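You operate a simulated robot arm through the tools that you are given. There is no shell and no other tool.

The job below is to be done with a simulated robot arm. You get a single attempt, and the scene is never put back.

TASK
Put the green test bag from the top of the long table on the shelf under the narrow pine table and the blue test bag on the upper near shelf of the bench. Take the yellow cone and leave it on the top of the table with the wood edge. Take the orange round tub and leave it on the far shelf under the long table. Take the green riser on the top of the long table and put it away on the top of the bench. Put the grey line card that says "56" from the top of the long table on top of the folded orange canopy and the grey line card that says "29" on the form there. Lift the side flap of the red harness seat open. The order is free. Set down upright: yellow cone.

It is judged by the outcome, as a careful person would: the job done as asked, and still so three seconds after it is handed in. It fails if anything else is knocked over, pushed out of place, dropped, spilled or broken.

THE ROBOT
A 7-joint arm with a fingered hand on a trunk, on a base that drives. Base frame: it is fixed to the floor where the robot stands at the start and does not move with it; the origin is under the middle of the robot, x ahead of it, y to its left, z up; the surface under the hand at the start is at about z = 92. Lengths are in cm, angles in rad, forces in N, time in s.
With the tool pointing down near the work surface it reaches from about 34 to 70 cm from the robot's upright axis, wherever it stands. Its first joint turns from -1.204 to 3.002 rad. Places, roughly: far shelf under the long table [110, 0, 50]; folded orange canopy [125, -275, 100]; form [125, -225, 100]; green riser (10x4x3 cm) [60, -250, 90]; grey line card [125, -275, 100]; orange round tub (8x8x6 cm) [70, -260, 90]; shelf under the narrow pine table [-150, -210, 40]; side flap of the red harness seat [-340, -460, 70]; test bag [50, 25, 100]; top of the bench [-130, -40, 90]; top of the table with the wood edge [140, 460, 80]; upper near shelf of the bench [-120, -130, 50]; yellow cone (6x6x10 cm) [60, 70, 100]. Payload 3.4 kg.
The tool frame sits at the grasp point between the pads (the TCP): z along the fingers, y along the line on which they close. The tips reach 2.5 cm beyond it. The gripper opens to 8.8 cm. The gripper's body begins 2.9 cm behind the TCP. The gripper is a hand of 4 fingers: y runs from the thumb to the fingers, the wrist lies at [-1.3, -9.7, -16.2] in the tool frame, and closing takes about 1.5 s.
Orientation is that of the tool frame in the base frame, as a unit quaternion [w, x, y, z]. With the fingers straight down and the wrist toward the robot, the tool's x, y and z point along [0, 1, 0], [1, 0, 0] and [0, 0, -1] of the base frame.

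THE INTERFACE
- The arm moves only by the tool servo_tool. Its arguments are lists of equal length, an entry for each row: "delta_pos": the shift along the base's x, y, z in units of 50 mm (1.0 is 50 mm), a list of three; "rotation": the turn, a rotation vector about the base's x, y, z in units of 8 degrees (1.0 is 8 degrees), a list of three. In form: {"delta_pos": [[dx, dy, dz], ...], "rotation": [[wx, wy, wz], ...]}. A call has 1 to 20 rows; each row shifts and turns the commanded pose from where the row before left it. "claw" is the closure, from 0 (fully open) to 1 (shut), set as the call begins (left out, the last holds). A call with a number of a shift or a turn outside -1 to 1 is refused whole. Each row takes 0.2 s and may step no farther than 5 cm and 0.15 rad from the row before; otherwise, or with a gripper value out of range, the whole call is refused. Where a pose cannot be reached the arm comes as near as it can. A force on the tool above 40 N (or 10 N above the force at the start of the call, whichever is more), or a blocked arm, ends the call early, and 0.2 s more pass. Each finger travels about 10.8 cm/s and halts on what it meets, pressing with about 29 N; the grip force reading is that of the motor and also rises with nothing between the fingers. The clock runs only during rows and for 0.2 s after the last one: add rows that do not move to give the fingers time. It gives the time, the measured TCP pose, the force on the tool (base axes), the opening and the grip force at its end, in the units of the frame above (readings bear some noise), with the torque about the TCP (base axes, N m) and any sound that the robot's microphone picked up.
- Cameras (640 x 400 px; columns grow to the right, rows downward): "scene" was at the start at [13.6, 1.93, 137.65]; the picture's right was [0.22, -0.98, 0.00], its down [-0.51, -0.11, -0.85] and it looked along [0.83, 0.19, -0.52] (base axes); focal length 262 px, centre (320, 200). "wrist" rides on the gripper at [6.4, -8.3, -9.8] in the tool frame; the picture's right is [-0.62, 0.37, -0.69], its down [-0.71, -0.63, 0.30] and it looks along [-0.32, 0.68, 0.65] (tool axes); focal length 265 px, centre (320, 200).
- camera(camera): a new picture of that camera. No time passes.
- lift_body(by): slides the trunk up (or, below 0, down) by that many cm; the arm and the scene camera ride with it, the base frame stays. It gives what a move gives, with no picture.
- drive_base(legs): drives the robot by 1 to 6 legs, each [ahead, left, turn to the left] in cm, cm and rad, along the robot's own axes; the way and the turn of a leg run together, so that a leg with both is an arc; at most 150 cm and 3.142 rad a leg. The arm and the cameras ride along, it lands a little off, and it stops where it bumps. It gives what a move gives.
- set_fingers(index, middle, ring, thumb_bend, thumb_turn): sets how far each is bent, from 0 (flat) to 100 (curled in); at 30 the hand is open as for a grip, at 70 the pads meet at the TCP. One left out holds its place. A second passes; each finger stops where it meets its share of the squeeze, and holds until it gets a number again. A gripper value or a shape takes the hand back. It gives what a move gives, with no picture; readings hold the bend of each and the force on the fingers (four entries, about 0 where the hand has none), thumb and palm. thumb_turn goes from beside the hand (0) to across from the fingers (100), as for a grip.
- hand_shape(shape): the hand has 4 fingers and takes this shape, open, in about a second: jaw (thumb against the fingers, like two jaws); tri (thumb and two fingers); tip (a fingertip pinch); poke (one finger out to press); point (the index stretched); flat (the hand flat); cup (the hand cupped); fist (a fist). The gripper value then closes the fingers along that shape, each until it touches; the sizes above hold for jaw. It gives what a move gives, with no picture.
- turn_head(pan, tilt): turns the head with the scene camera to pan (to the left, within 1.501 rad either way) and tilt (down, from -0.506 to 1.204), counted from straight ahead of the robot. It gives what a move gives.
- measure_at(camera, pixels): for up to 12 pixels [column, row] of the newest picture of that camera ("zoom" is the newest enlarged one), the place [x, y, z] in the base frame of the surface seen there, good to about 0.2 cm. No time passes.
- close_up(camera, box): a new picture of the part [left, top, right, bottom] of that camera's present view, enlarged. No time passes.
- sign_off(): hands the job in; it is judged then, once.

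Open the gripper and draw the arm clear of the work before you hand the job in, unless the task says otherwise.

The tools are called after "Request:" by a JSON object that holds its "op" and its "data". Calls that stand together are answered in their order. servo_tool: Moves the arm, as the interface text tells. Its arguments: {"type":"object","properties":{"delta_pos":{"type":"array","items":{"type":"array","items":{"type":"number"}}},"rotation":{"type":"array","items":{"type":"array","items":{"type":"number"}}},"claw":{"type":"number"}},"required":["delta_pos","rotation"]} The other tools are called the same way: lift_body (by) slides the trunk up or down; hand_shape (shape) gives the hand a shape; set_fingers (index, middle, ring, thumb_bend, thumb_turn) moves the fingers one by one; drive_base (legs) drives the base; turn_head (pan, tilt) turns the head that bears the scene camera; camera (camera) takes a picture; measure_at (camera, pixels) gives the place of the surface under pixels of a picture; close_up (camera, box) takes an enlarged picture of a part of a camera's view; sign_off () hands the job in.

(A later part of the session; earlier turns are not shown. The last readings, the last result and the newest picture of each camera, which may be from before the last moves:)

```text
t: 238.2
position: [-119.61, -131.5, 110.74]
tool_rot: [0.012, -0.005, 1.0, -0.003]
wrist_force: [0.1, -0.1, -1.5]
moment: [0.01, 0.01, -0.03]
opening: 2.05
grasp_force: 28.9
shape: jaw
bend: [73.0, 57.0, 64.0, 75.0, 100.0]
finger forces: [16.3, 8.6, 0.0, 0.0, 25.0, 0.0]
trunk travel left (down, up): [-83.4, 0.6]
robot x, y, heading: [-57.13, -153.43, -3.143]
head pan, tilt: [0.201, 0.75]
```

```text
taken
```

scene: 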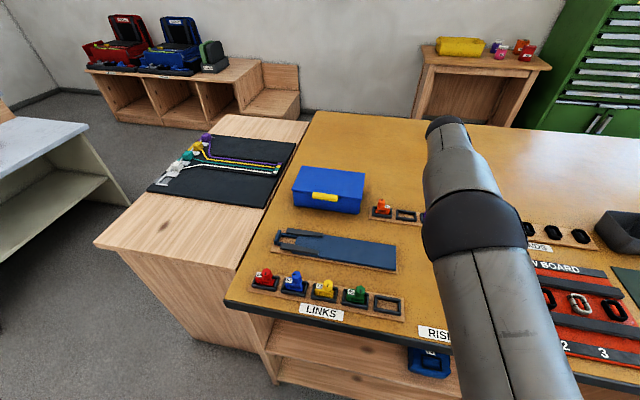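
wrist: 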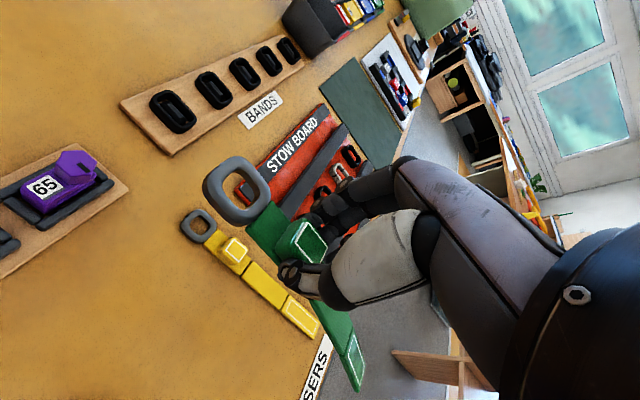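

Aligned with the yellow riser below. I shift slightly and lower toward the bench top.

Request:
{"op": "servo_tool", "data": {"delta_pos": [[0.037, -0.06, -0.4], [0.037, -0.06, -0.5], [0.037, -0.06, -0.5], [0.037, -0.06, -0.5], [0.037, -0.06, -0.5], [0.037, -0.06, -0.4], [0, 0, 0]], "rotation": [[0, 0, 0], [0, 0, 0], [0, 0, 0], [0, 0, 0], [0, 0, 0], [0, 0, 0], [0, 0, 0]]}}

Request:
{"op": "camera", "data": {"camera": "wrist"}}

Request:
{"op": "camera", "data": {"camera": "scene"}}

```text
t: 239.8
position: [-118.62, -133.44, 96.59]
tool_rot: [0.013, -0.005, 1.0, -0.002]
wrist_force: [-0.2, -0.4, -0.3]
moment: [-0.02, -0.01, 0.01]
opening: 2.05
grasp_force: 29.3
shape: jaw
bend: [73.0, 57.0, 64.0, 75.0, 100.0]
finger forces: [16.2, 8.6, 0.1, 0.1, 24.9, 0.0]
trunk travel left (down, up): [-83.4, 0.6]
robot x, y, heading: [-56.93, -153.82, -3.138]
head pan, tilt: [0.201, 0.75]
```

```text
taken
```

wrist: 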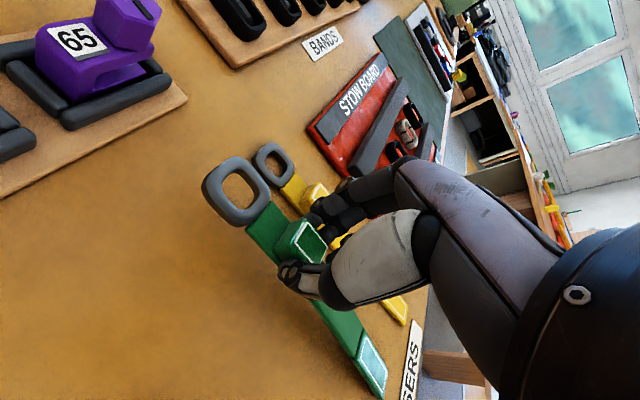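

```text
taken
```

scene: 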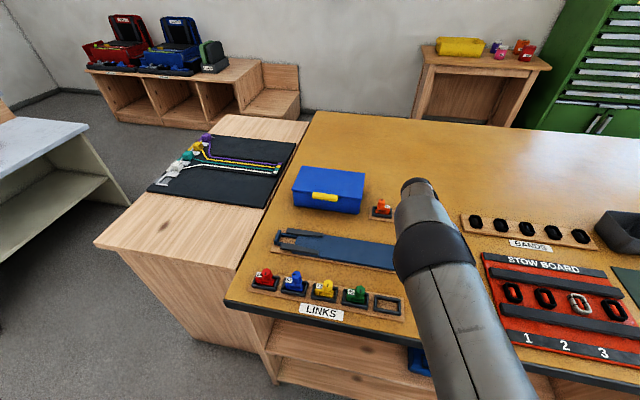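

The riser is just above the bench, parallel to the yellow one. I lower the last 3 cm gently.

Request:
{"op": "servo_tool", "data": {"delta_pos": [[0, 0, -0.2], [0, 0, -0.2], [0, 0, -0.15], [0, 0, -0.08], [0, 0, 0]], "rotation": [[0, 0, 0], [0, 0, 0], [0, 0, 0], [0, 0, 0], [0, 0, 0]]}}

Request:
{"op": "camera", "data": {"camera": "wrist"}}

```text
t: 241.0
position: [-118.49, -133.15, 93.6]
tool_rot: [0.012, -0.006, 1.0, -0.003]
wrist_force: [-0.6, -0.3, -0.7]
moment: [-0.01, 0.0, 0.0]
opening: 2.05
grasp_force: 29.0
shape: jaw
bend: [73.0, 57.0, 64.0, 75.0, 100.0]
finger forces: [16.3, 8.7, 0.0, 0.1, 24.9, 0.1]
trunk travel left (down, up): [-83.4, 0.6]
robot x, y, heading: [-57.31, -153.58, -3.138]
head pan, tilt: [0.201, 0.75]
```

```text
taken
```

wrist: 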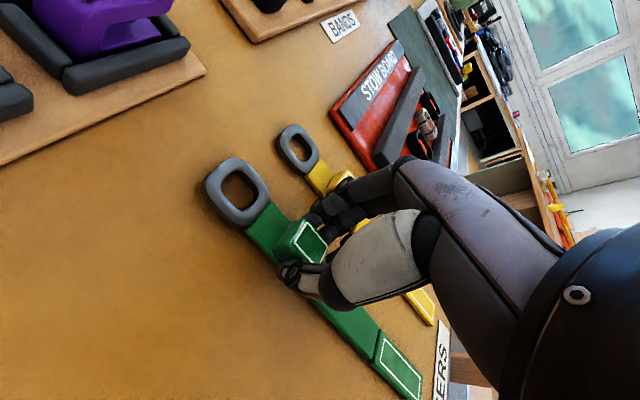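

Nearly down. I lower 0.4 cm more and release.

Request:
{"op": "servo_tool", "data": {"delta_pos": [[0, 0, -0.05], [0, 0, -0.04], [0, 0, 0]], "rotation": [[0, 0, 0], [0, 0, 0], [0, 0, 0]]}}

Request:
{"op": "servo_tool", "data": {"delta_pos": [[0, 0, 0], [0, 0, 0], [0, 0, 0], [0, 0, 0], [0, 0, 0.3], [0, 0, 0.5], [0, 0, 0.7], [0, 0, 0]], "rotation": [[0, 0, 0], [0, 0, 0], [0, 0, 0], [0, 0, 0], [0, 0, 0], [0, 0, 0], [0, 0, 0], [0, 0, 0]], "claw": 0.5}}

Request:
{"op": "camera", "data": {"camera": "wrist"}}

```text
t: 241.8
position: [-118.57, -133.25, 93.24]
tool_rot: [0.012, -0.005, 1.0, -0.004]
wrist_force: [-1.2, 0.4, 2.2]
moment: [0.05, 0.03, -0.03]
opening: 2.03
grasp_force: 30.1
shape: jaw
bend: [73.0, 57.0, 64.0, 75.0, 100.0]
finger forces: [16.4, 8.9, 0.0, 0.1, 25.4, 0.0]
trunk travel left (down, up): [-83.4, 0.6]
robot x, y, heading: [-57.0, -153.58, -3.141]
head pan, tilt: [0.201, 0.75]
```

```text
t: 243.6
position: [-118.56, -133.15, 100.65]
tool_rot: [0.012, -0.005, 1.0, -0.004]
wrist_force: [0.7, 0.5, -0.1]
moment: [0.02, 0.01, -0.04]
opening: 4.39
grasp_force: 0.0
shape: jaw
bend: [74.0, 45.0, 41.0, 70.0, 100.0]
finger forces: [0.0, 0.1, 0.0, 0.0, 0.1, 0.0]
trunk travel left (down, up): [-83.4, 0.6]
robot x, y, heading: [-57.26, -153.64, -3.14]
head pan, tilt: [0.201, 0.75]
```

```text
taken
```

wrist: 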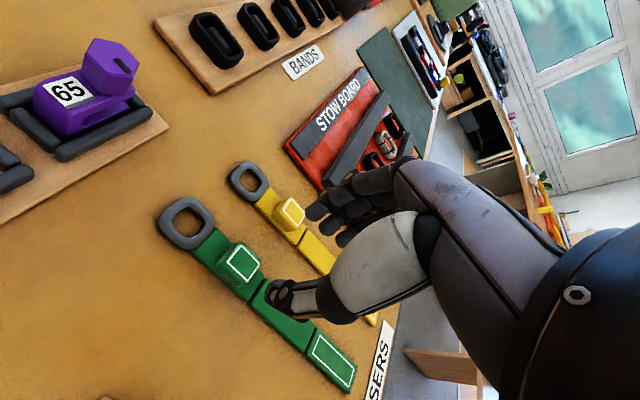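

The green riser lies neatly beside the yellow one. I raise the hand, fold it back to natural yaw, and head for the green bag.

Request:
{"op": "servo_tool", "data": {"delta_pos": [[0, 0, 0.8], [0, 0, 0.8], [0.27, -0.34, 0.2], [0.27, -0.34, 0.2], [0.27, -0.34, 0], [0.27, -0.34, 0], [0.27, -0.34, 0], [0.27, -0.34, 0], [0.27, -0.34, 0], [0.27, -0.34, 0], [0.27, -0.34, 0], [0.27, -0.34, 0], [0.27, -0.34, 0], [0.27, -0.34, 0], [0, 0, 0]], "rotation": [[0, 0, 0], [0, 0, 0], [0, 0, 0.9375], [0, 0, 0.9375], [0, 0, 0.9375], [0, 0, 0.9375], [0, 0, 0.9375], [0, 0, 0.9375], [0, 0, 0.9375], [0, 0, 0.9375], [0, 0, 0.9375], [0, 0, 0.9375], [0, 0, 0.9375], [0, 0, 0.9375], [0, 0, 0]]}}

Request:
{"op": "drive_base", "data": {"legs": [[-22, 0, 0]]}}

Request:
{"op": "camera", "data": {"camera": "scene"}}

```text
t: 245.1
position: [-110.22, -138.65, 101.32]
tool_rot: [0.104, -0.236, 0.966, -0.034]
wrist_force: [0.4, -0.1, 0.5]
moment: [0.0, -0.02, -0.01]
opening: 4.36
grasp_force: 0.1
shape: jaw
bend: [74.0, 44.0, 41.0, 69.0, 100.0]
finger forces: [0.1, 0.0, 0.0, 0.1, 0.1, 0.1]
trunk travel left (down, up): [-83.4, 0.6]
robot x, y, heading: [-56.96, -153.73, -3.145]
head pan, tilt: [0.201, 0.75]
stopped in row 7: the arm was blocked; the commanded pose is now the measured one
```

```text
t: 246.7
position: [-88.52, -138.65, 101.42]
tool_rot: [0.104, -0.236, 0.966, -0.033]
wrist_force: [0.4, 0.4, -0.5]
moment: [0.03, 0.0, -0.01]
opening: 4.39
grasp_force: 0.1
shape: jaw
bend: [74.0, 44.0, 41.0, 69.0, 100.0]
finger forces: [0.0, 0.0, 0.0, 0.0, 0.0, 0.0]
trunk travel left (down, up): [-83.4, 0.6]
robot x, y, heading: [-35.57, -153.62, 3.136]
head pan, tilt: [0.201, 0.75]
```

```text
taken
```

scene: 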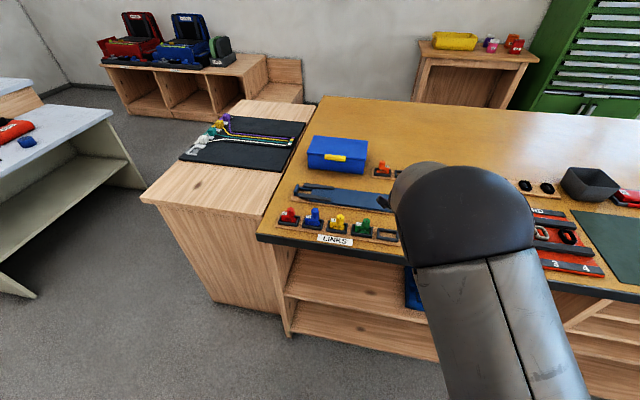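

The arm got blocked mid-fold (probably a joint limit); I check that nothing on the bench was disturbed.

Request:
{"op": "turn_head", "data": {"pan": 0.05, "tilt": 0.75}}

Request:
{"op": "camera", "data": {"camera": "scene"}}

Request:
{"op": "camera", "data": {"camera": "wrist"}}

```text
t: 247.4
position: [-88.57, -138.47, 101.33]
tool_rot: [0.104, -0.235, 0.966, -0.035]
wrist_force: [-0.2, -0.1, 0.3]
moment: [0.03, -0.01, -0.01]
opening: 4.39
grasp_force: 0.0
shape: jaw
bend: [74.0, 44.0, 41.0, 69.0, 100.0]
finger forces: [0.0, 0.0, 0.0, 0.1, 0.1, 0.0]
trunk travel left (down, up): [-83.4, 0.6]
robot x, y, heading: [-35.29, -153.4, 3.143]
head pan, tilt: [0.051, 0.75]
```

```text
taken
```

scene: 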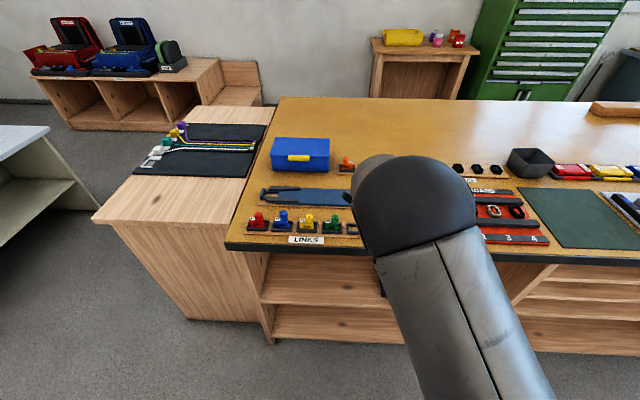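

```text
taken
```

wrist: 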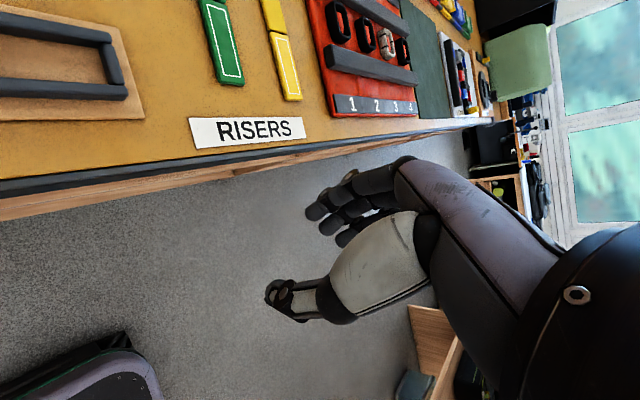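

Nothing was disturbed. I back up a little and finish folding the hand into its natural pose.

Request:
{"op": "drive_base", "data": {"legs": [[-13, 0, 0]]}}

Request:
{"op": "lift_body", "data": {"by": -8}}

Request:
{"op": "servo_tool", "data": {"delta_pos": [[0.21, -0.375, 0.2], [0.21, -0.375, 0.2], [0.21, -0.375, 0.2], [0.21, -0.375, 0.2], [0.21, -0.375, 0.2], [0.21, -0.375, 0.2], [0.21, -0.375, 0.2], [0.21, -0.375, 0.2], [0, 0, 0]], "rotation": [[-0.094, 0.184, 0.973], [-0.094, 0.184, 0.973], [-0.094, 0.184, 0.973], [-0.094, 0.184, 0.973], [-0.094, 0.184, 0.973], [-0.094, 0.184, 0.973], [-0.094, 0.184, 0.973], [-0.094, 0.184, 0.973], [0, 0, 0]]}}

```text
t: 248.7
position: [-75.6, -138.49, 101.35]
tool_rot: [0.104, -0.235, 0.966, -0.034]
wrist_force: [-0.6, 1.0, 0.7]
moment: [0.01, 0.02, 0.01]
opening: 4.36
grasp_force: 0.0
shape: jaw
bend: [74.0, 44.0, 41.0, 69.0, 100.0]
finger forces: [0.0, 0.1, 0.1, 0.0, 0.0, 0.0]
trunk travel left (down, up): [-83.4, 0.6]
robot x, y, heading: [-22.57, -153.59, 3.143]
head pan, tilt: [0.051, 0.75]
```

```text
t: 249.9
position: [-75.54, -138.43, 93.39]
tool_rot: [0.103, -0.234, 0.966, -0.034]
wrist_force: [0.1, -0.5, 0.4]
moment: [-0.01, 0.01, 0.01]
opening: 4.36
grasp_force: 0.0
shape: jaw
bend: [74.0, 44.0, 41.0, 69.0, 100.0]
finger forces: [0.0, 0.1, 0.0, 0.0, 0.0, 0.0]
trunk travel left (down, up): [-75.4, 8.6]
robot x, y, heading: [-22.27, -153.7, 3.14]
head pan, tilt: [0.051, 0.75]
```

```text
t: 250.6
position: [-69.17, -141.35, 86.95]
tool_rot: [0.169, -0.348, 0.919, -0.073]
wrist_force: [0.0, -0.8, 0.8]
moment: [0.04, -0.01, -0.01]
opening: 4.4
grasp_force: 0.0
shape: jaw
bend: [74.0, 44.0, 41.0, 69.0, 100.0]
finger forces: [0.0, 0.0, 0.0, 0.0, 0.0, 0.0]
trunk travel left (down, up): [-75.4, 8.6]
robot x, y, heading: [-22.58, -153.8, 3.137]
head pan, tilt: [0.051, 0.75]
stopped in row 3: the arm was blocked; the commanded pose is now the measured one
```

The arm drifted the wrong way; it is in an awkward configuration low relative to the trunk. I first raise and extend the hand without turning.

Request:
{"op": "servo_tool", "data": {"delta_pos": [[-0.3, 0, 0.3], [-0.3, 0, 0.4], [-0.2, 0, 0.5], [-0.2, 0, 0.5], [0, 0, 0.5], [0, 0, 0.5], [0, 0, 0]], "rotation": [[0, 0, 0], [0, 0, 0], [0, 0, 0], [0, 0, 0], [0, 0, 0], [0, 0, 0], [0, 0, 0]]}}

Request:
{"op": "camera", "data": {"camera": "scene"}}

```text
t: 252.3
position: [-72.89, -140.09, 96.81]
tool_rot: [0.202, -0.331, 0.916, -0.103]
wrist_force: [-0.7, 0.2, -0.1]
moment: [0.01, -0.01, 0.0]
opening: 4.37
grasp_force: 0.1
shape: jaw
bend: [74.0, 44.0, 41.0, 69.0, 100.0]
finger forces: [0.0, 0.0, 0.0, 0.0, 0.0, 0.1]
trunk travel left (down, up): [-75.4, 8.6]
robot x, y, heading: [-22.76, -153.46, 3.135]
head pan, tilt: [0.051, 0.75]
stopped in row 7: the arm was blocked; the commanded pose is now the measured one
```

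```text
taken
```

scene: 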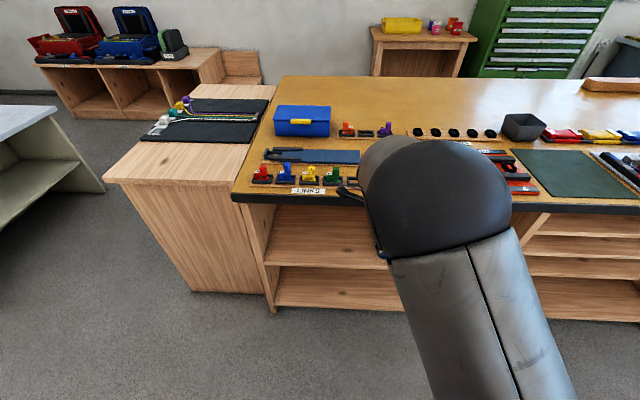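

The elbow is folded up tightly. I return toward the configuration that worked before (hand to the right-front, yaw −90°).

Request:
{"op": "servo_tool", "data": {"delta_pos": [[-0.27, 0.42, 0.37], [-0.27, 0.42, 0.37], [-0.27, 0.42, 0.37], [-0.27, 0.42, 0.37], [-0.27, 0.42, 0.37], [0, 0, 0]], "rotation": [[0.3, 0.6, -0.97], [0.3, 0.6, -0.97], [0.3, 0.6, -0.97], [0.3, 0.6, -0.97], [0.3, 0.6, -0.97], [0, 0, 0]]}}

```text
refused: row 1 steps farther than a row can; nothing moved
```

The rotation per row was slightly too large; I spread it over seven rows.

Request:
{"op": "servo_tool", "data": {"delta_pos": [[-0.195, 0.3, 0.265], [-0.195, 0.3, 0.265], [-0.195, 0.3, 0.265], [-0.195, 0.3, 0.265], [-0.195, 0.3, 0.265], [-0.195, 0.3, 0.265], [-0.195, 0.3, 0.265], [0, 0, 0]], "rotation": [[0.215, 0.425, -0.695], [0.215, 0.425, -0.695], [0.215, 0.425, -0.695], [0.215, 0.425, -0.695], [0.215, 0.425, -0.695], [0.215, 0.425, -0.695], [0.215, 0.425, -0.695], [0, 0, 0]]}}

Request:
{"op": "camera", "data": {"camera": "scene"}}

```text
t: 254.2
position: [-79.66, -129.44, 105.99]
tool_rot: [0.003, 0.002, 1.0, -0.001]
wrist_force: [0.0, -0.4, -0.4]
moment: [-0.02, -0.02, 0.01]
opening: 4.39
grasp_force: 0.0
shape: jaw
bend: [74.0, 44.0, 41.0, 69.0, 100.0]
finger forces: [0.0, 0.1, 0.0, 0.0, 0.0, 0.0]
trunk travel left (down, up): [-75.4, 8.6]
robot x, y, heading: [-22.66, -153.36, 3.134]
head pan, tilt: [0.051, 0.75]
```

```text
taken
```

scene: 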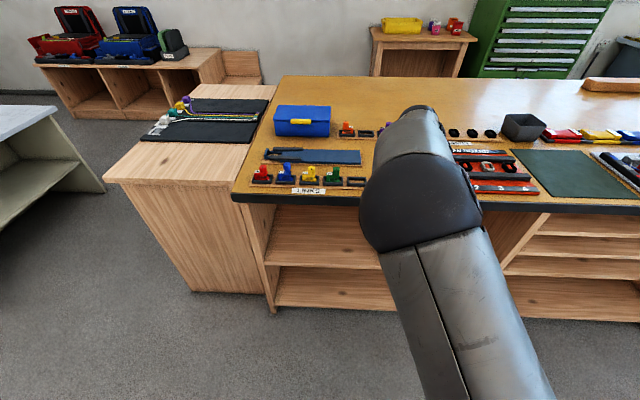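

Good, recovered. I raise the hand to z≈115 and then swing it to straight ahead as I did before.

Request:
{"op": "servo_tool", "data": {"delta_pos": [[0, 0, 0.6], [0, 0, 0.6], [0, 0, 0.6], [0.18, -0.4, 0], [0.18, -0.4, 0], [0.18, -0.4, 0], [0.18, -0.4, 0], [0.18, -0.4, 0], [0.18, -0.4, 0], [0.18, -0.4, 0], [0.18, -0.4, 0], [0.18, -0.4, 0], [0.18, -0.4, 0], [0.18, -0.4, 0], [0.18, -0.4, 0], [0, 0, 0]], "rotation": [[0, 0, 0], [0, 0, 0], [0, 0, 0], [0, 0, 0.9375], [0, 0, 0.9375], [0, 0, 0.9375], [0, 0, 0.9375], [0, 0, 0.9375], [0, 0, 0.9375], [0, 0, 0.9375], [0, 0, 0.9375], [0, 0, 0.9375], [0, 0, 0.9375], [0, 0, 0.9375], [0, 0, 0.9375], [0, 0, 0]]}}

Request:
{"op": "camera", "data": {"camera": "scene"}}

```text
t: 257.6
position: [-69.01, -153.28, 114.79]
tool_rot: [0.0, 0.711, -0.704, -0.003]
wrist_force: [-0.2, 0.4, -0.8]
moment: [-0.02, -0.01, -0.01]
opening: 4.37
grasp_force: 0.1
shape: jaw
bend: [74.0, 44.0, 41.0, 69.0, 100.0]
finger forces: [0.0, 0.0, 0.0, 0.1, 0.1, 0.0]
out of reach, approached as far as the arm can: row 10
trunk travel left (down, up): [-75.4, 8.6]
robot x, y, heading: [-22.33, -153.57, 3.135]
head pan, tilt: [0.051, 0.75]
```

```text
taken
```

scene: 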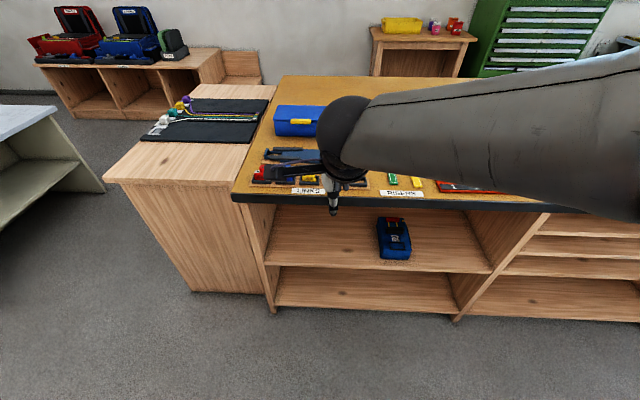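

Folded properly. I turn around and drive to the green bag.

Request:
{"op": "drive_base", "data": {"legs": [[0, 0, 3.14]]}}

Request:
{"op": "drive_base", "data": {"legs": [[5, 110, 0], [15, 52, 0]]}}

Request:
{"op": "turn_head", "data": {"pan": 0.0, "tilt": 0.8}}

Request:
{"op": "camera", "data": {"camera": "scene"}}

```text
t: 265.4
position: [24.08, -151.7, 114.74]
tool_rot: [0.003, 0.686, 0.727, 0.0]
wrist_force: [-0.2, -0.1, -0.5]
moment: [0.01, 0.02, 0.02]
opening: 4.38
grasp_force: 0.0
shape: jaw
bend: [74.0, 44.0, 41.0, 69.0, 100.0]
finger forces: [0.0, 0.1, 0.0, 0.0, 0.1, 0.0]
trunk travel left (down, up): [-75.4, 8.6]
robot x, y, heading: [-22.73, -153.71, 0.05]
head pan, tilt: [0.051, 0.75]
```

```text
t: 273.8
position: [35.14, 11.25, 114.64]
tool_rot: [0.003, 0.682, 0.731, -0.001]
wrist_force: [-0.3, -0.1, -0.2]
moment: [0.02, -0.02, 0.02]
opening: 4.4
grasp_force: 0.1
shape: jaw
bend: [74.0, 44.0, 41.0, 69.0, 100.0]
finger forces: [0.0, 0.0, 0.0, 0.0, 0.0, 0.0]
trunk travel left (down, up): [-75.4, 8.6]
robot x, y, heading: [-11.4, 8.93, 0.059]
head pan, tilt: [0.051, 0.75]
```

```text
t: 274.4
position: [35.0, 11.22, 114.75]
tool_rot: [0.003, 0.682, 0.732, 0.001]
wrist_force: [0.6, -0.6, 0.3]
moment: [0.04, 0.02, -0.01]
opening: 4.36
grasp_force: 0.0
shape: jaw
bend: [74.0, 44.0, 41.0, 69.0, 100.0]
finger forces: [0.0, 0.0, 0.0, 0.0, 0.0, 0.0]
trunk travel left (down, up): [-75.4, 8.6]
robot x, y, heading: [-11.55, 8.26, 0.059]
head pan, tilt: [0.0, 0.799]
```

```text
taken
```

scene: 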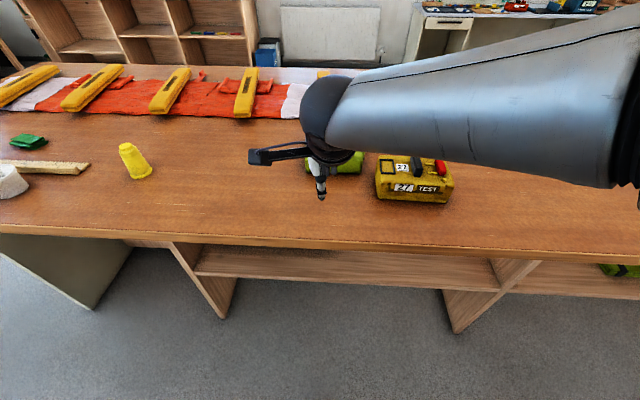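

I correct the heading, advance 23 cm and look down at the green bag's handle with both cameras.

Request:
{"op": "drive_base", "data": {"legs": [[23, 1, -0.059]]}}

Request:
{"op": "camera", "data": {"camera": "wrist"}}

Request:
{"op": "camera", "data": {"camera": "scene"}}

```text
t: 276.1
position: [58.03, 10.11, 114.67]
tool_rot: [0.002, 0.704, 0.71, 0.0]
wrist_force: [-1.0, 0.1, 0.3]
moment: [0.0, 0.02, 0.03]
opening: 4.4
grasp_force: 0.0
shape: jaw
bend: [74.0, 44.0, 41.0, 69.0, 100.0]
finger forces: [0.0, 0.1, 0.0, 0.0, 0.1, 0.1]
trunk travel left (down, up): [-75.4, 8.6]
robot x, y, heading: [11.53, 10.19, 0.004]
head pan, tilt: [0.0, 0.799]
```

```text
taken
```

wrist: 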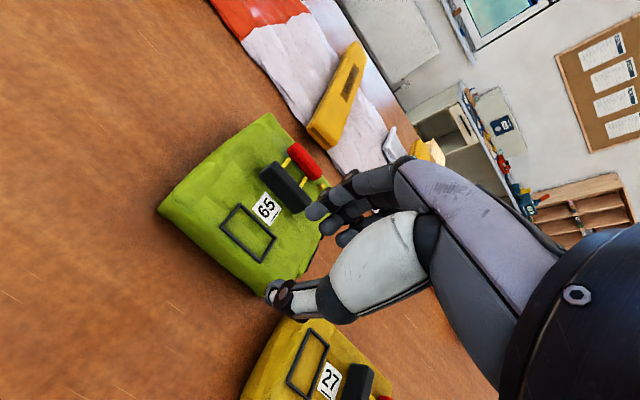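

```text
taken
```

scene: 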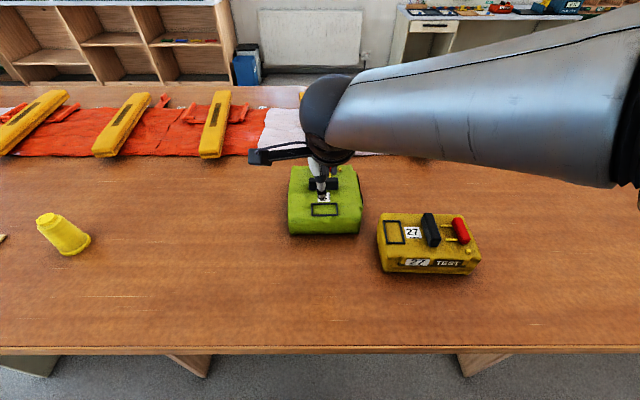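

I measure the green bag's handle, red grip and top corners in the wrist view.

Request:
{"op": "measure_at", "data": {"camera": "wrist", "pixels": [[270, 172], [285, 187], [300, 205], [262, 168], [295, 150], [315, 172], [165, 212], [265, 120], [250, 285], [300, 185], [240, 230], [282, 175]]}}

Request:
{"op": "close_up", "data": {"camera": "wrist", "box": [150, 100, 370, 310]}}

```text
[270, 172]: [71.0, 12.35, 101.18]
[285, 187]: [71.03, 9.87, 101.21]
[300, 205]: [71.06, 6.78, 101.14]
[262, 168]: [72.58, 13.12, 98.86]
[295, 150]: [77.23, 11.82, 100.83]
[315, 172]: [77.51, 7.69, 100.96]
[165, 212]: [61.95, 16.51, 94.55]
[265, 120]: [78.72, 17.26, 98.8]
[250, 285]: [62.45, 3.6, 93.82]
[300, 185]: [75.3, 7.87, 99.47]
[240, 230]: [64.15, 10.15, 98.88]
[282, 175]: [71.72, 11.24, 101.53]
```

```text
1.90 times, centred on (260, 205) of wrist
```

zoom: 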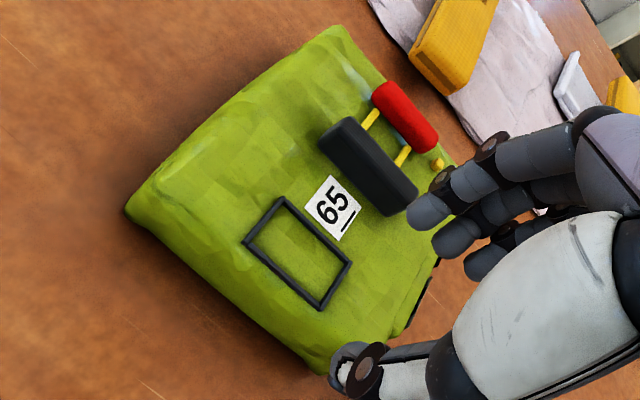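

The green handle is centred at about (71.9, 9.8) with its top at z 101.6, axis along y. I move above it with a 3 cm opening.

Request:
{"op": "servo_tool", "data": {"delta_pos": [[0.56, -0.01, 0], [0.56, -0.01, 0], [0.56, -0.01, -0.1], [0.56, -0.01, -0.3], [0.54, 0, -0.5], [0, 0, -0.5], [0, 0, -0.5], [0, 0, 0]], "rotation": [[0, 0, 0], [0, 0, 0], [0, 0, 0], [0, 0, 0], [0, 0, 0], [0, 0, 0], [0, 0, 0], [0, 0, 0]], "claw": 0.65}}

Request:
{"op": "camera", "data": {"camera": "wrist"}}

Request:
{"op": "close_up", "data": {"camera": "scene", "box": [240, 60, 440, 260]}}

```text
t: 277.9
position: [71.92, 9.83, 105.12]
tool_rot: [0.004, 0.704, 0.71, 0.001]
wrist_force: [-0.6, -0.5, -0.3]
moment: [-0.02, -0.02, 0.02]
opening: 3.09
grasp_force: 0.0
shape: jaw
bend: [74.0, 51.0, 48.0, 73.0, 100.0]
finger forces: [0.1, 0.0, 0.0, 0.0, 0.0, 0.0]
trunk travel left (down, up): [-75.4, 8.6]
robot x, y, heading: [11.04, 10.16, -0.003]
head pan, tilt: [0.0, 0.799]
```

```text
taken
```

wrist: 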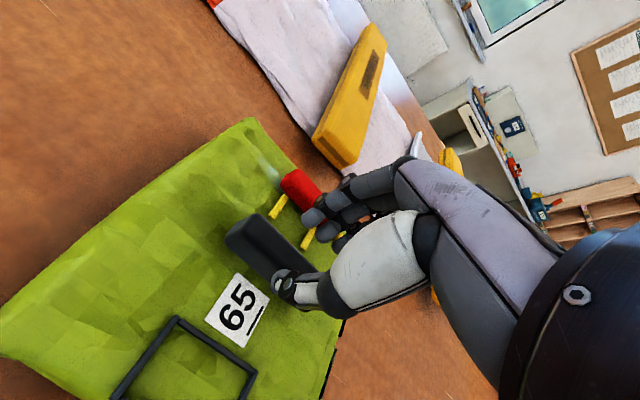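

```text
2.00 times, centred on (340, 160) of scene
```

zoom: 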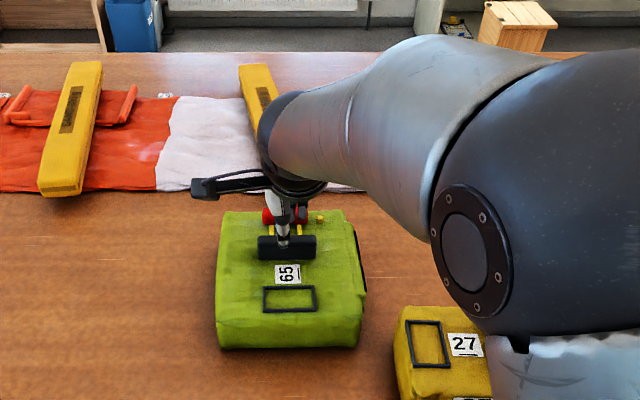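

The hand straddles the handle. I descend 2.6 cm and check again.

Request:
{"op": "servo_tool", "data": {"delta_pos": [[0, 0, -0.2], [0, 0, -0.2], [0, 0, -0.12], [0, 0, 0]], "rotation": [[0, 0, 0], [0, 0, 0], [0, 0, 0], [0, 0, 0]]}}

Request:
{"op": "camera", "data": {"camera": "wrist"}}

```text
t: 278.9
position: [71.79, 9.78, 102.53]
tool_rot: [0.002, 0.704, 0.71, 0.0]
wrist_force: [0.6, -0.7, -0.3]
moment: [0.04, 0.0, 0.01]
opening: 3.11
grasp_force: 0.1
shape: jaw
bend: [74.0, 51.0, 48.0, 73.0, 100.0]
finger forces: [0.0, 0.0, 0.1, 0.0, 0.1, 0.0]
trunk travel left (down, up): [-75.4, 8.6]
robot x, y, heading: [12.05, 10.15, 0.001]
head pan, tilt: [0.0, 0.799]
```

```text
taken
```

wrist: 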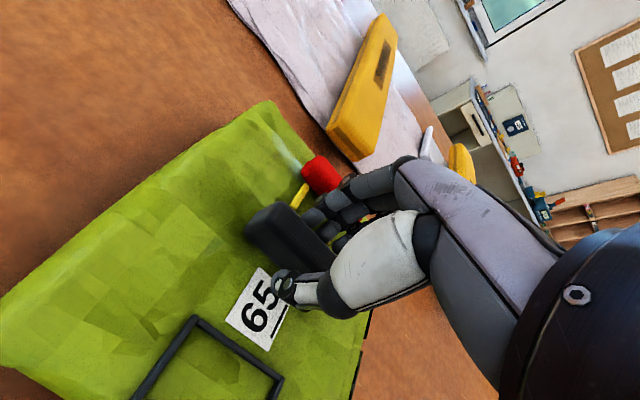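

The fingers are in the gap as with the blue bag. I go down 1 cm and close.

Request:
{"op": "servo_tool", "data": {"delta_pos": [[0, 0, -0.1], [0, 0, -0.1], [0, 0, 0]], "rotation": [[0, 0, 0], [0, 0, 0], [0, 0, 0]]}}

Request:
{"op": "servo_tool", "data": {"delta_pos": [[0, 0, 0], [0, 0, 0], [0, 0, 0], [0, 0, 0], [0, 0, 0], [0, 0, 0], [0, 0, 0]], "rotation": [[0, 0, 0], [0, 0, 0], [0, 0, 0], [0, 0, 0], [0, 0, 0], [0, 0, 0], [0, 0, 0]], "claw": 1.0}}

Request:
{"op": "servo_tool", "data": {"delta_pos": [[0, 0, 0.1], [0, 0, 0.2], [0, 0, 0.3], [0, 0, 0.4], [0, 0, 0]], "rotation": [[0, 0, 0], [0, 0, 0], [0, 0, 0], [0, 0, 0], [0, 0, 0]]}}

Request:
{"op": "camera", "data": {"camera": "scene"}}

```text
t: 279.7
position: [71.94, 9.78, 101.54]
tool_rot: [0.003, 0.704, 0.711, 0.0]
wrist_force: [0.1, 0.0, 2.5]
moment: [0.02, 0.05, 0.0]
opening: 3.11
grasp_force: 0.0
shape: jaw
bend: [74.0, 51.0, 48.0, 73.0, 100.0]
finger forces: [0.0, 0.0, 0.1, 0.0, 2.3, 0.0]
trunk travel left (down, up): [-75.4, 8.6]
robot x, y, heading: [11.48, 10.24, -0.005]
head pan, tilt: [0.0, 0.799]
```

```text
t: 281.3
position: [72.06, 9.74, 101.64]
tool_rot: [0.002, 0.704, 0.71, 0.0]
wrist_force: [4.0, -0.1, 2.4]
moment: [-0.03, -0.19, 0.13]
opening: 1.99
grasp_force: 29.0
shape: jaw
bend: [74.0, 61.0, 58.0, 77.0, 100.0]
finger forces: [14.3, 11.7, 3.6, 0.0, 23.4, 0.1]
trunk travel left (down, up): [-75.4, 8.6]
robot x, y, heading: [11.45, 10.25, -0.001]
head pan, tilt: [0.0, 0.799]
```

```text
t: 282.5
position: [72.03, 9.76, 106.5]
tool_rot: [0.002, 0.705, 0.71, -0.002]
wrist_force: [0.3, -0.1, -12.8]
moment: [-0.02, -0.03, 0.0]
opening: 1.79
grasp_force: 28.8
shape: jaw
bend: [73.0, 64.0, 69.0, 77.0, 98.0]
finger forces: [15.8, 5.8, 2.2, 0.0, 23.5, 0.0]
trunk travel left (down, up): [-75.4, 8.6]
robot x, y, heading: [11.33, 10.48, 0.001]
head pan, tilt: [0.0, 0.799]
```

```text
taken
```

scene: 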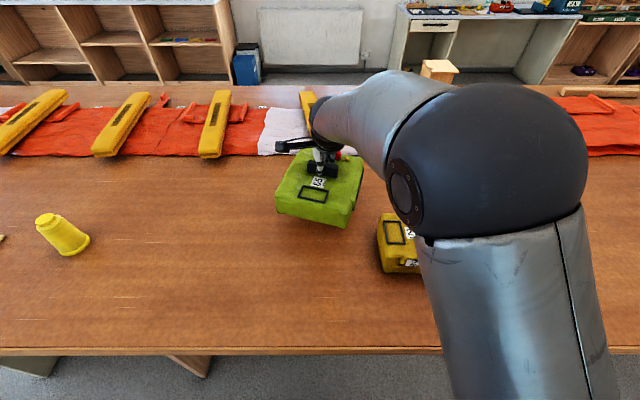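

The green bag is lifted (12.8 N). I raise it further, pull it in, and back away from the table.

Request:
{"op": "servo_tool", "data": {"delta_pos": [[0, 0, 0.4], [0, 0, 0.5], [0, 0, 0.5], [-0.4, 0, 0.3], [-0.6, 0, 0], [-0.8, 0, 0], [-0.8, 0, 0], [-0.6, 0, 0], [-0.4, 0, 0], [0, 0, 0]], "rotation": [[0, 0, 0], [0, 0, 0], [0, 0, 0], [0, 0, 0], [0, 0, 0], [0, 0, 0], [0, 0, 0], [0, 0, 0], [0, 0, 0], [0, 0, 0]]}}

Request:
{"op": "drive_base", "data": {"legs": [[-45, 0, 0]]}}

Request:
{"op": "camera", "data": {"camera": "scene"}}

```text
t: 284.7
position: [54.05, 9.79, 115.05]
tool_rot: [0.003, 0.704, 0.71, -0.001]
wrist_force: [0.5, -0.5, -12.2]
moment: [0.0, -0.06, 0.0]
opening: 1.72
grasp_force: 29.2
shape: jaw
bend: [73.0, 64.0, 70.0, 77.0, 98.0]
finger forces: [16.0, 5.9, 2.1, 0.1, 23.5, 0.0]
trunk travel left (down, up): [-75.4, 8.6]
robot x, y, heading: [11.68, 10.49, -0.001]
head pan, tilt: [0.0, 0.799]
```

```text
t: 287.4
position: [9.73, 9.78, 115.11]
tool_rot: [0.002, 0.704, 0.71, -0.001]
wrist_force: [-0.3, 0.2, -13.0]
moment: [0.0, -0.01, -0.02]
opening: 1.71
grasp_force: 29.3
shape: jaw
bend: [73.0, 64.0, 70.0, 77.0, 98.0]
finger forces: [15.9, 5.9, 2.0, 0.0, 23.5, 0.0]
trunk travel left (down, up): [-75.4, 8.6]
robot x, y, heading: [-33.15, 10.14, -0.003]
head pan, tilt: [0.0, 0.799]
```

```text
taken
```

scene: 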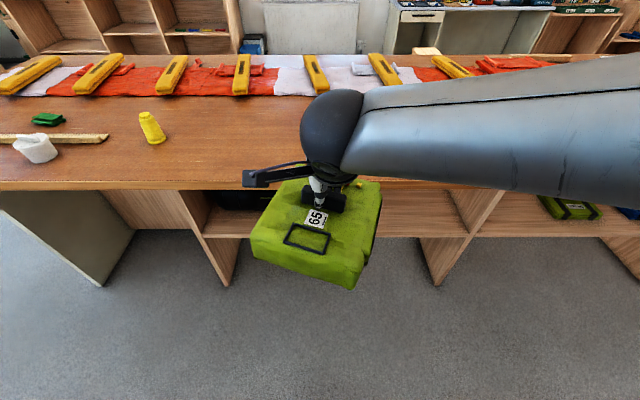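

The bag hangs steadily. I drive sideways along the corridor to the aisle by the narrow pine table.

Request:
{"op": "drive_base", "data": {"legs": [[0, -150, 0], [0, -150, 0]]}}

Request:
{"op": "drive_base", "data": {"legs": [[0, 0, 1.571]]}}

Request:
{"op": "turn_head", "data": {"pan": 0.6, "tilt": 0.7}}

Request:
{"op": "camera", "data": {"camera": "scene"}}

```text
t: 301.8
position: [19.71, -287.16, 115.08]
tool_rot: [0.001, 0.685, 0.729, -0.001]
wrist_force: [0.7, 0.7, -13.1]
moment: [0.0, 0.02, 0.03]
opening: 1.73
grasp_force: 29.0
shape: jaw
bend: [73.0, 64.0, 70.0, 77.0, 98.0]
finger forces: [16.1, 5.8, 2.0, 0.0, 23.4, 0.1]
trunk travel left (down, up): [-75.4, 8.6]
robot x, y, heading: [-22.82, -288.7, 0.054]
head pan, tilt: [0.0, 0.799]
```

```text
t: 306.0
position: [-24.41, -246.32, 115.06]
tool_rot: [0.003, -0.03, 1.0, 0.001]
wrist_force: [-0.2, -0.2, -11.5]
moment: [0.01, 0.0, 0.01]
opening: 1.72
grasp_force: 29.2
shape: jaw
bend: [73.0, 64.0, 70.0, 77.0, 98.0]
finger forces: [15.5, 5.6, 1.7, 0.0, 22.3, 0.0]
trunk travel left (down, up): [-75.4, 8.6]
robot x, y, heading: [-22.65, -289.0, 1.615]
head pan, tilt: [0.0, 0.799]
```

```text
t: 307.0
position: [-24.48, -246.23, 114.97]
tool_rot: [0.003, -0.029, 1.0, 0.002]
wrist_force: [-0.1, 0.0, -12.5]
moment: [-0.02, -0.03, 0.01]
opening: 1.73
grasp_force: 28.8
shape: jaw
bend: [73.0, 64.0, 70.0, 77.0, 98.0]
finger forces: [15.4, 5.8, 2.0, 0.0, 22.7, 0.0]
trunk travel left (down, up): [-75.4, 8.6]
robot x, y, heading: [-22.82, -288.71, 1.618]
head pan, tilt: [0.6, 0.7]
```

```text
taken
```

scene: 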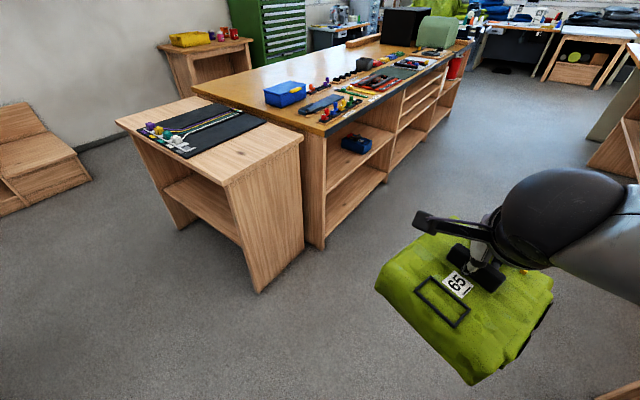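

I can see the pine table's shelf opening at (205, 200). I straighten my heading and drive left so the shelf is right ahead.

Request:
{"op": "drive_base", "data": {"legs": [[-2, 0, -0.045], [0, 125, 0]]}}

Request:
{"op": "turn_head", "data": {"pan": 0.0, "tilt": 0.8}}

Request:
{"op": "camera", "data": {"camera": "scene"}}

Request:
{"op": "camera", "data": {"camera": "wrist"}}

```text
t: 313.7
position: [-146.57, -249.73, 115.0]
tool_rot: [0.003, -0.017, 1.0, 0.001]
wrist_force: [0.3, 1.3, -13.0]
moment: [0.01, -0.05, 0.02]
opening: 1.74
grasp_force: 29.2
shape: jaw
bend: [73.0, 64.0, 70.0, 77.0, 98.0]
finger forces: [15.5, 6.1, 2.1, 0.1, 23.1, 0.1]
trunk travel left (down, up): [-75.4, 8.6]
robot x, y, heading: [-146.11, -292.31, 1.592]
head pan, tilt: [0.6, 0.7]
```

```text
t: 314.7
position: [-146.58, -249.72, 115.04]
tool_rot: [0.002, -0.015, 1.0, 0.0]
wrist_force: [0.7, 0.4, -12.4]
moment: [0.01, -0.04, -0.04]
opening: 1.73
grasp_force: 28.4
shape: jaw
bend: [73.0, 64.0, 70.0, 77.0, 98.0]
finger forces: [15.4, 6.2, 2.0, 0.1, 23.1, 0.0]
trunk travel left (down, up): [-75.4, 8.6]
robot x, y, heading: [-146.36, -292.15, 1.588]
head pan, tilt: [0.0, 0.799]
```

```text
taken
```

scene: 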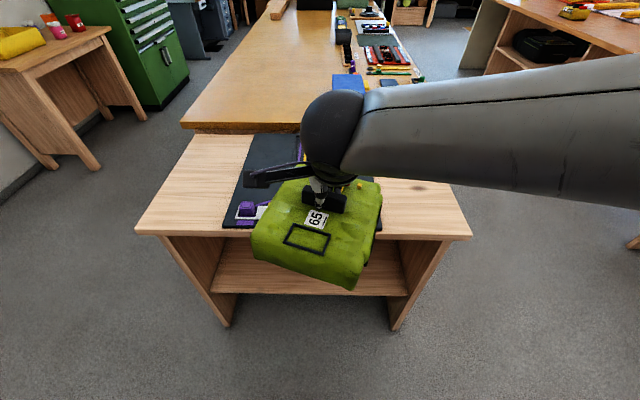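

```text
taken
```

wrist: 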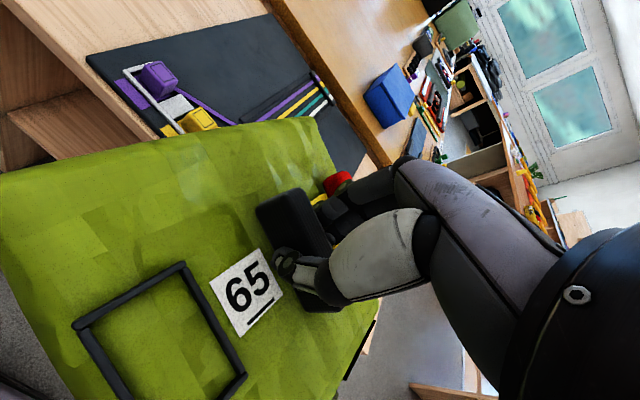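

The shelf is straight ahead below the tabletop. I measure the bag's tilt and the shelf's extents.

Request:
{"op": "measure_at", "data": {"camera": "scene", "pixels": [[225, 265], [225, 290], [390, 280], [405, 293], [170, 235], [470, 235], [222, 240], [350, 283], [255, 255], [375, 185], [290, 185], [340, 270]]}}

Request:
{"op": "measure_at", "data": {"camera": "wrist", "pixels": [[40, 200], [200, 160], [300, 140], [150, 330], [250, 330], [100, 250], [270, 200], [310, 200], [360, 330]]}}

```text
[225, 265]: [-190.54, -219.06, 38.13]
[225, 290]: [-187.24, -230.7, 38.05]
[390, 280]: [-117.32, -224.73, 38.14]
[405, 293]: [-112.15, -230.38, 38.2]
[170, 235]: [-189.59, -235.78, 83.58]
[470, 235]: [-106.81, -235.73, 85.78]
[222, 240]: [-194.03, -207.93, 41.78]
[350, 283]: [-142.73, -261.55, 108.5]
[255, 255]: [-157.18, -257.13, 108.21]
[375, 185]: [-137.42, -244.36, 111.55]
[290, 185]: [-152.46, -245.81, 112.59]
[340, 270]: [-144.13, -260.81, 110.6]
```

```text
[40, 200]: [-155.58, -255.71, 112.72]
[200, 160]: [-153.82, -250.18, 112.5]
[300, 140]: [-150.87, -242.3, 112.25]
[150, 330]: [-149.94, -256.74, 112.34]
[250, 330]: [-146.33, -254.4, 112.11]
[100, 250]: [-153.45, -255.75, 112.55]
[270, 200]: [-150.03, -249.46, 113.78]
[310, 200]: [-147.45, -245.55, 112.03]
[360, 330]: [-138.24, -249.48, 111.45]
```

The shelf is at z 38.1, front edge y≈−230.5, and the bag is nearly level but yawed ~19°. I square it up, back off 4 cm for clearance and lower the trunk.

Request:
{"op": "servo_tool", "data": {"delta_pos": [[0, 0, 0], [0, 0, 0], [0, 0, 0], [0, 0, 0]], "rotation": [[0, -0.16, 0.8], [0, -0.16, 0.8], [0, -0.16, 0.8], [0, 0, 0]]}}

Request:
{"op": "drive_base", "data": {"legs": [[-4, 0, -0.018]]}}

Request:
{"op": "lift_body", "data": {"by": -40}}

Request:
{"op": "camera", "data": {"camera": "scene"}}

```text
t: 315.7
position: [-146.54, -249.7, 115.03]
tool_rot: [0.036, -0.182, 0.983, 0.0]
wrist_force: [0.4, -0.9, -11.8]
moment: [0.02, 0.02, 0.02]
opening: 1.72
grasp_force: 29.1
shape: jaw
bend: [73.0, 64.0, 70.0, 77.0, 98.0]
finger forces: [15.4, 6.0, 1.9, 0.0, 22.9, 0.0]
trunk travel left (down, up): [-75.4, 8.6]
robot x, y, heading: [-145.96, -292.18, 1.59]
head pan, tilt: [0.0, 0.799]
```

```text
t: 316.6
position: [-145.74, -253.56, 114.98]
tool_rot: [0.036, -0.174, 0.984, -0.001]
wrist_force: [-0.5, -0.4, -12.1]
moment: [-0.04, 0.0, 0.0]
opening: 1.7
grasp_force: 29.2
shape: jaw
bend: [73.0, 64.0, 70.0, 77.0, 97.0]
finger forces: [15.9, 5.8, 1.6, 0.1, 22.8, 0.0]
trunk travel left (down, up): [-75.4, 8.6]
robot x, y, heading: [-146.11, -296.49, 1.573]
head pan, tilt: [0.0, 0.799]
```

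```text
t: 320.4
position: [-145.78, -253.79, 74.98]
tool_rot: [0.036, -0.174, 0.984, 0.0]
wrist_force: [0.4, -0.3, -12.1]
moment: [0.04, 0.03, 0.03]
opening: 1.73
grasp_force: 29.1
shape: jaw
bend: [73.0, 64.0, 70.0, 77.0, 97.0]
finger forces: [15.8, 5.8, 1.6, 0.0, 23.0, 0.1]
trunk travel left (down, up): [-35.4, 48.6]
robot x, y, heading: [-146.34, -296.03, 1.574]
head pan, tilt: [0.0, 0.799]
```

```text
taken
```

scene: 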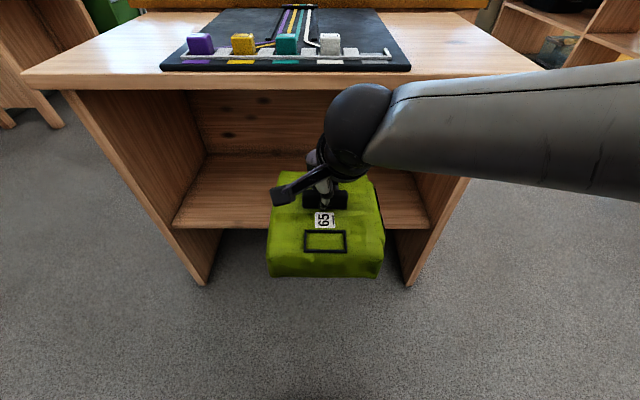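

The bag is square to the shelf. I lower a further 24 cm.

Request:
{"op": "lift_body", "data": {"by": -24}}

Request:
{"op": "camera", "data": {"camera": "scene"}}

Request:
{"op": "measure_at", "data": {"camera": "scene", "pixels": [[290, 235], [360, 235], [290, 200], [365, 200], [325, 265], [280, 268], [375, 268], [325, 225], [240, 130], [420, 130], [400, 90]]}}

```text
t: 322.9
position: [-145.85, -253.73, 51.1]
tool_rot: [0.035, -0.174, 0.984, 0.0]
wrist_force: [-0.5, 0.0, -12.2]
moment: [0.01, 0.02, 0.0]
opening: 1.72
grasp_force: 29.2
shape: jaw
bend: [73.0, 64.0, 70.0, 77.0, 97.0]
finger forces: [16.0, 5.8, 1.6, 0.0, 23.0, 0.0]
trunk travel left (down, up): [-11.4, 72.6]
robot x, y, heading: [-146.14, -296.33, 1.571]
head pan, tilt: [0.0, 0.799]
```

```text
taken
```

scene: 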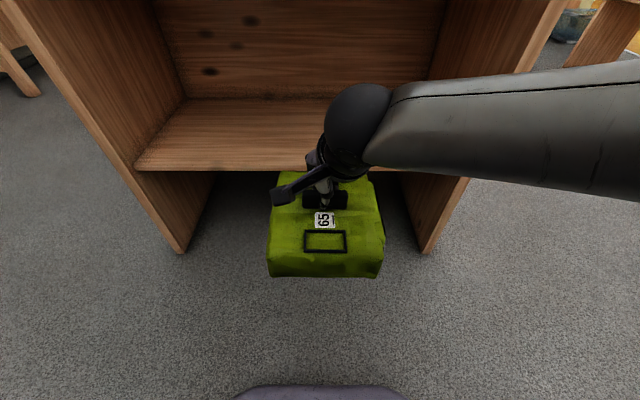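

```text
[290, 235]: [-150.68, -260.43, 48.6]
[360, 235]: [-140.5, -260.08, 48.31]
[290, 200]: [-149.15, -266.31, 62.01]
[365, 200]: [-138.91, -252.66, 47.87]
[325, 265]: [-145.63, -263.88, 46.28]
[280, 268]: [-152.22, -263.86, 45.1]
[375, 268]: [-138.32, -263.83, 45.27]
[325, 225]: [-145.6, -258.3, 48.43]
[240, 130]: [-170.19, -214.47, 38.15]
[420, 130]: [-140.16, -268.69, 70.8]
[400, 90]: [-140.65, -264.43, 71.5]
```

The bag bottom is about 3 cm above the shelf. I drive ahead 17 cm to bring it over the edge.

Request:
{"op": "drive_base", "data": {"legs": [[17, 0, 0]]}}

Request:
{"op": "camera", "data": {"camera": "scene"}}

```text
t: 324.4
position: [-145.92, -236.67, 51.09]
tool_rot: [0.035, -0.174, 0.984, 0.001]
wrist_force: [0.2, 0.6, -11.6]
moment: [0.02, 0.03, 0.03]
opening: 1.72
grasp_force: 29.1
shape: jaw
bend: [73.0, 64.0, 70.0, 77.0, 97.0]
finger forces: [15.8, 5.9, 1.7, 0.0, 22.9, 0.0]
trunk travel left (down, up): [-11.4, 72.6]
robot x, y, heading: [-146.26, -279.42, 1.575]
head pan, tilt: [0.0, 0.799]
```

```text
taken
```

scene: 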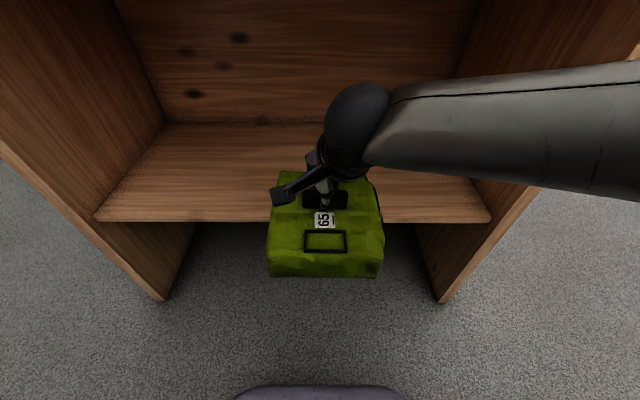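

The bag overhangs the shelf front. I extend the arm 17.5 cm inward.

Request:
{"op": "servo_tool", "data": {"delta_pos": [[0, 0.5, 0], [0, 0.5, 0], [0, 0.5, 0], [0, 0.5, 0], [0, 0.5, 0], [0, 0.5, 0], [0, 0.5, 0], [0, 0, 0]], "rotation": [[0, 0, 0], [0, 0, 0], [0, 0, 0], [0, 0, 0], [0, 0, 0], [0, 0, 0], [0, 0, 0], [0, 0, 0]]}}

Request:
{"op": "camera", "data": {"camera": "scene"}}

```text
t: 326.2
position: [-146.12, -219.22, 50.79]
tool_rot: [0.036, -0.176, 0.984, -0.001]
wrist_force: [0.7, -0.1, -12.9]
moment: [0.11, -0.01, 0.0]
opening: 1.73
grasp_force: 29.1
shape: jaw
bend: [73.0, 64.0, 70.0, 77.0, 97.0]
finger forces: [16.3, 5.9, 1.7, 0.0, 22.9, 0.1]
trunk travel left (down, up): [-11.4, 72.6]
robot x, y, heading: [-146.45, -279.36, 1.576]
head pan, tilt: [0.0, 0.799]
```

```text
taken
```

scene: 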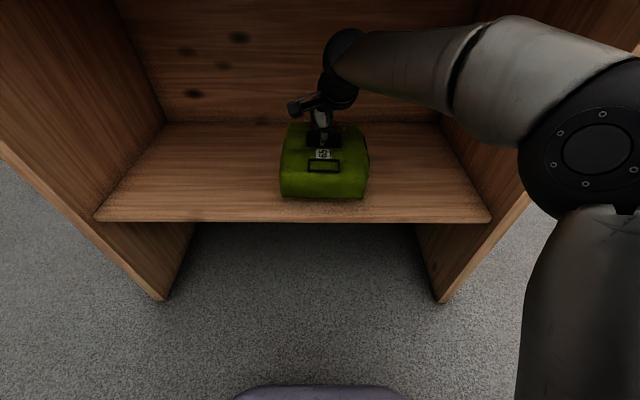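

The bag is fully over the shelf. I lower it gently until it touches.

Request:
{"op": "servo_tool", "data": {"delta_pos": [[0, 0, -0.15], [0, 0, -0.15], [0, 0, -0.12], [0, 0, -0.08], [0, 0, 0]], "rotation": [[0, 0, 0], [0, 0, 0], [0, 0, 0], [0, 0, 0], [0, 0, 0]]}}

Request:
{"op": "camera", "data": {"camera": "scene"}}

```text
t: 327.4
position: [-145.99, -219.23, 48.43]
tool_rot: [0.036, -0.176, 0.984, -0.001]
wrist_force: [-0.4, -0.5, -12.3]
moment: [0.05, -0.01, -0.03]
opening: 1.72
grasp_force: 29.1
shape: jaw
bend: [73.0, 64.0, 71.0, 77.0, 97.0]
finger forces: [15.8, 6.1, 1.7, 0.1, 23.2, 0.1]
trunk travel left (down, up): [-11.4, 72.6]
robot x, y, heading: [-145.98, -279.14, 1.58]
head pan, tilt: [0.0, 0.799]
```

```text
taken
```

scene: 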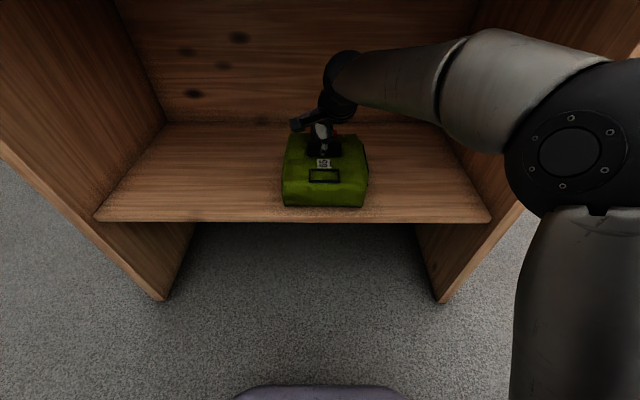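

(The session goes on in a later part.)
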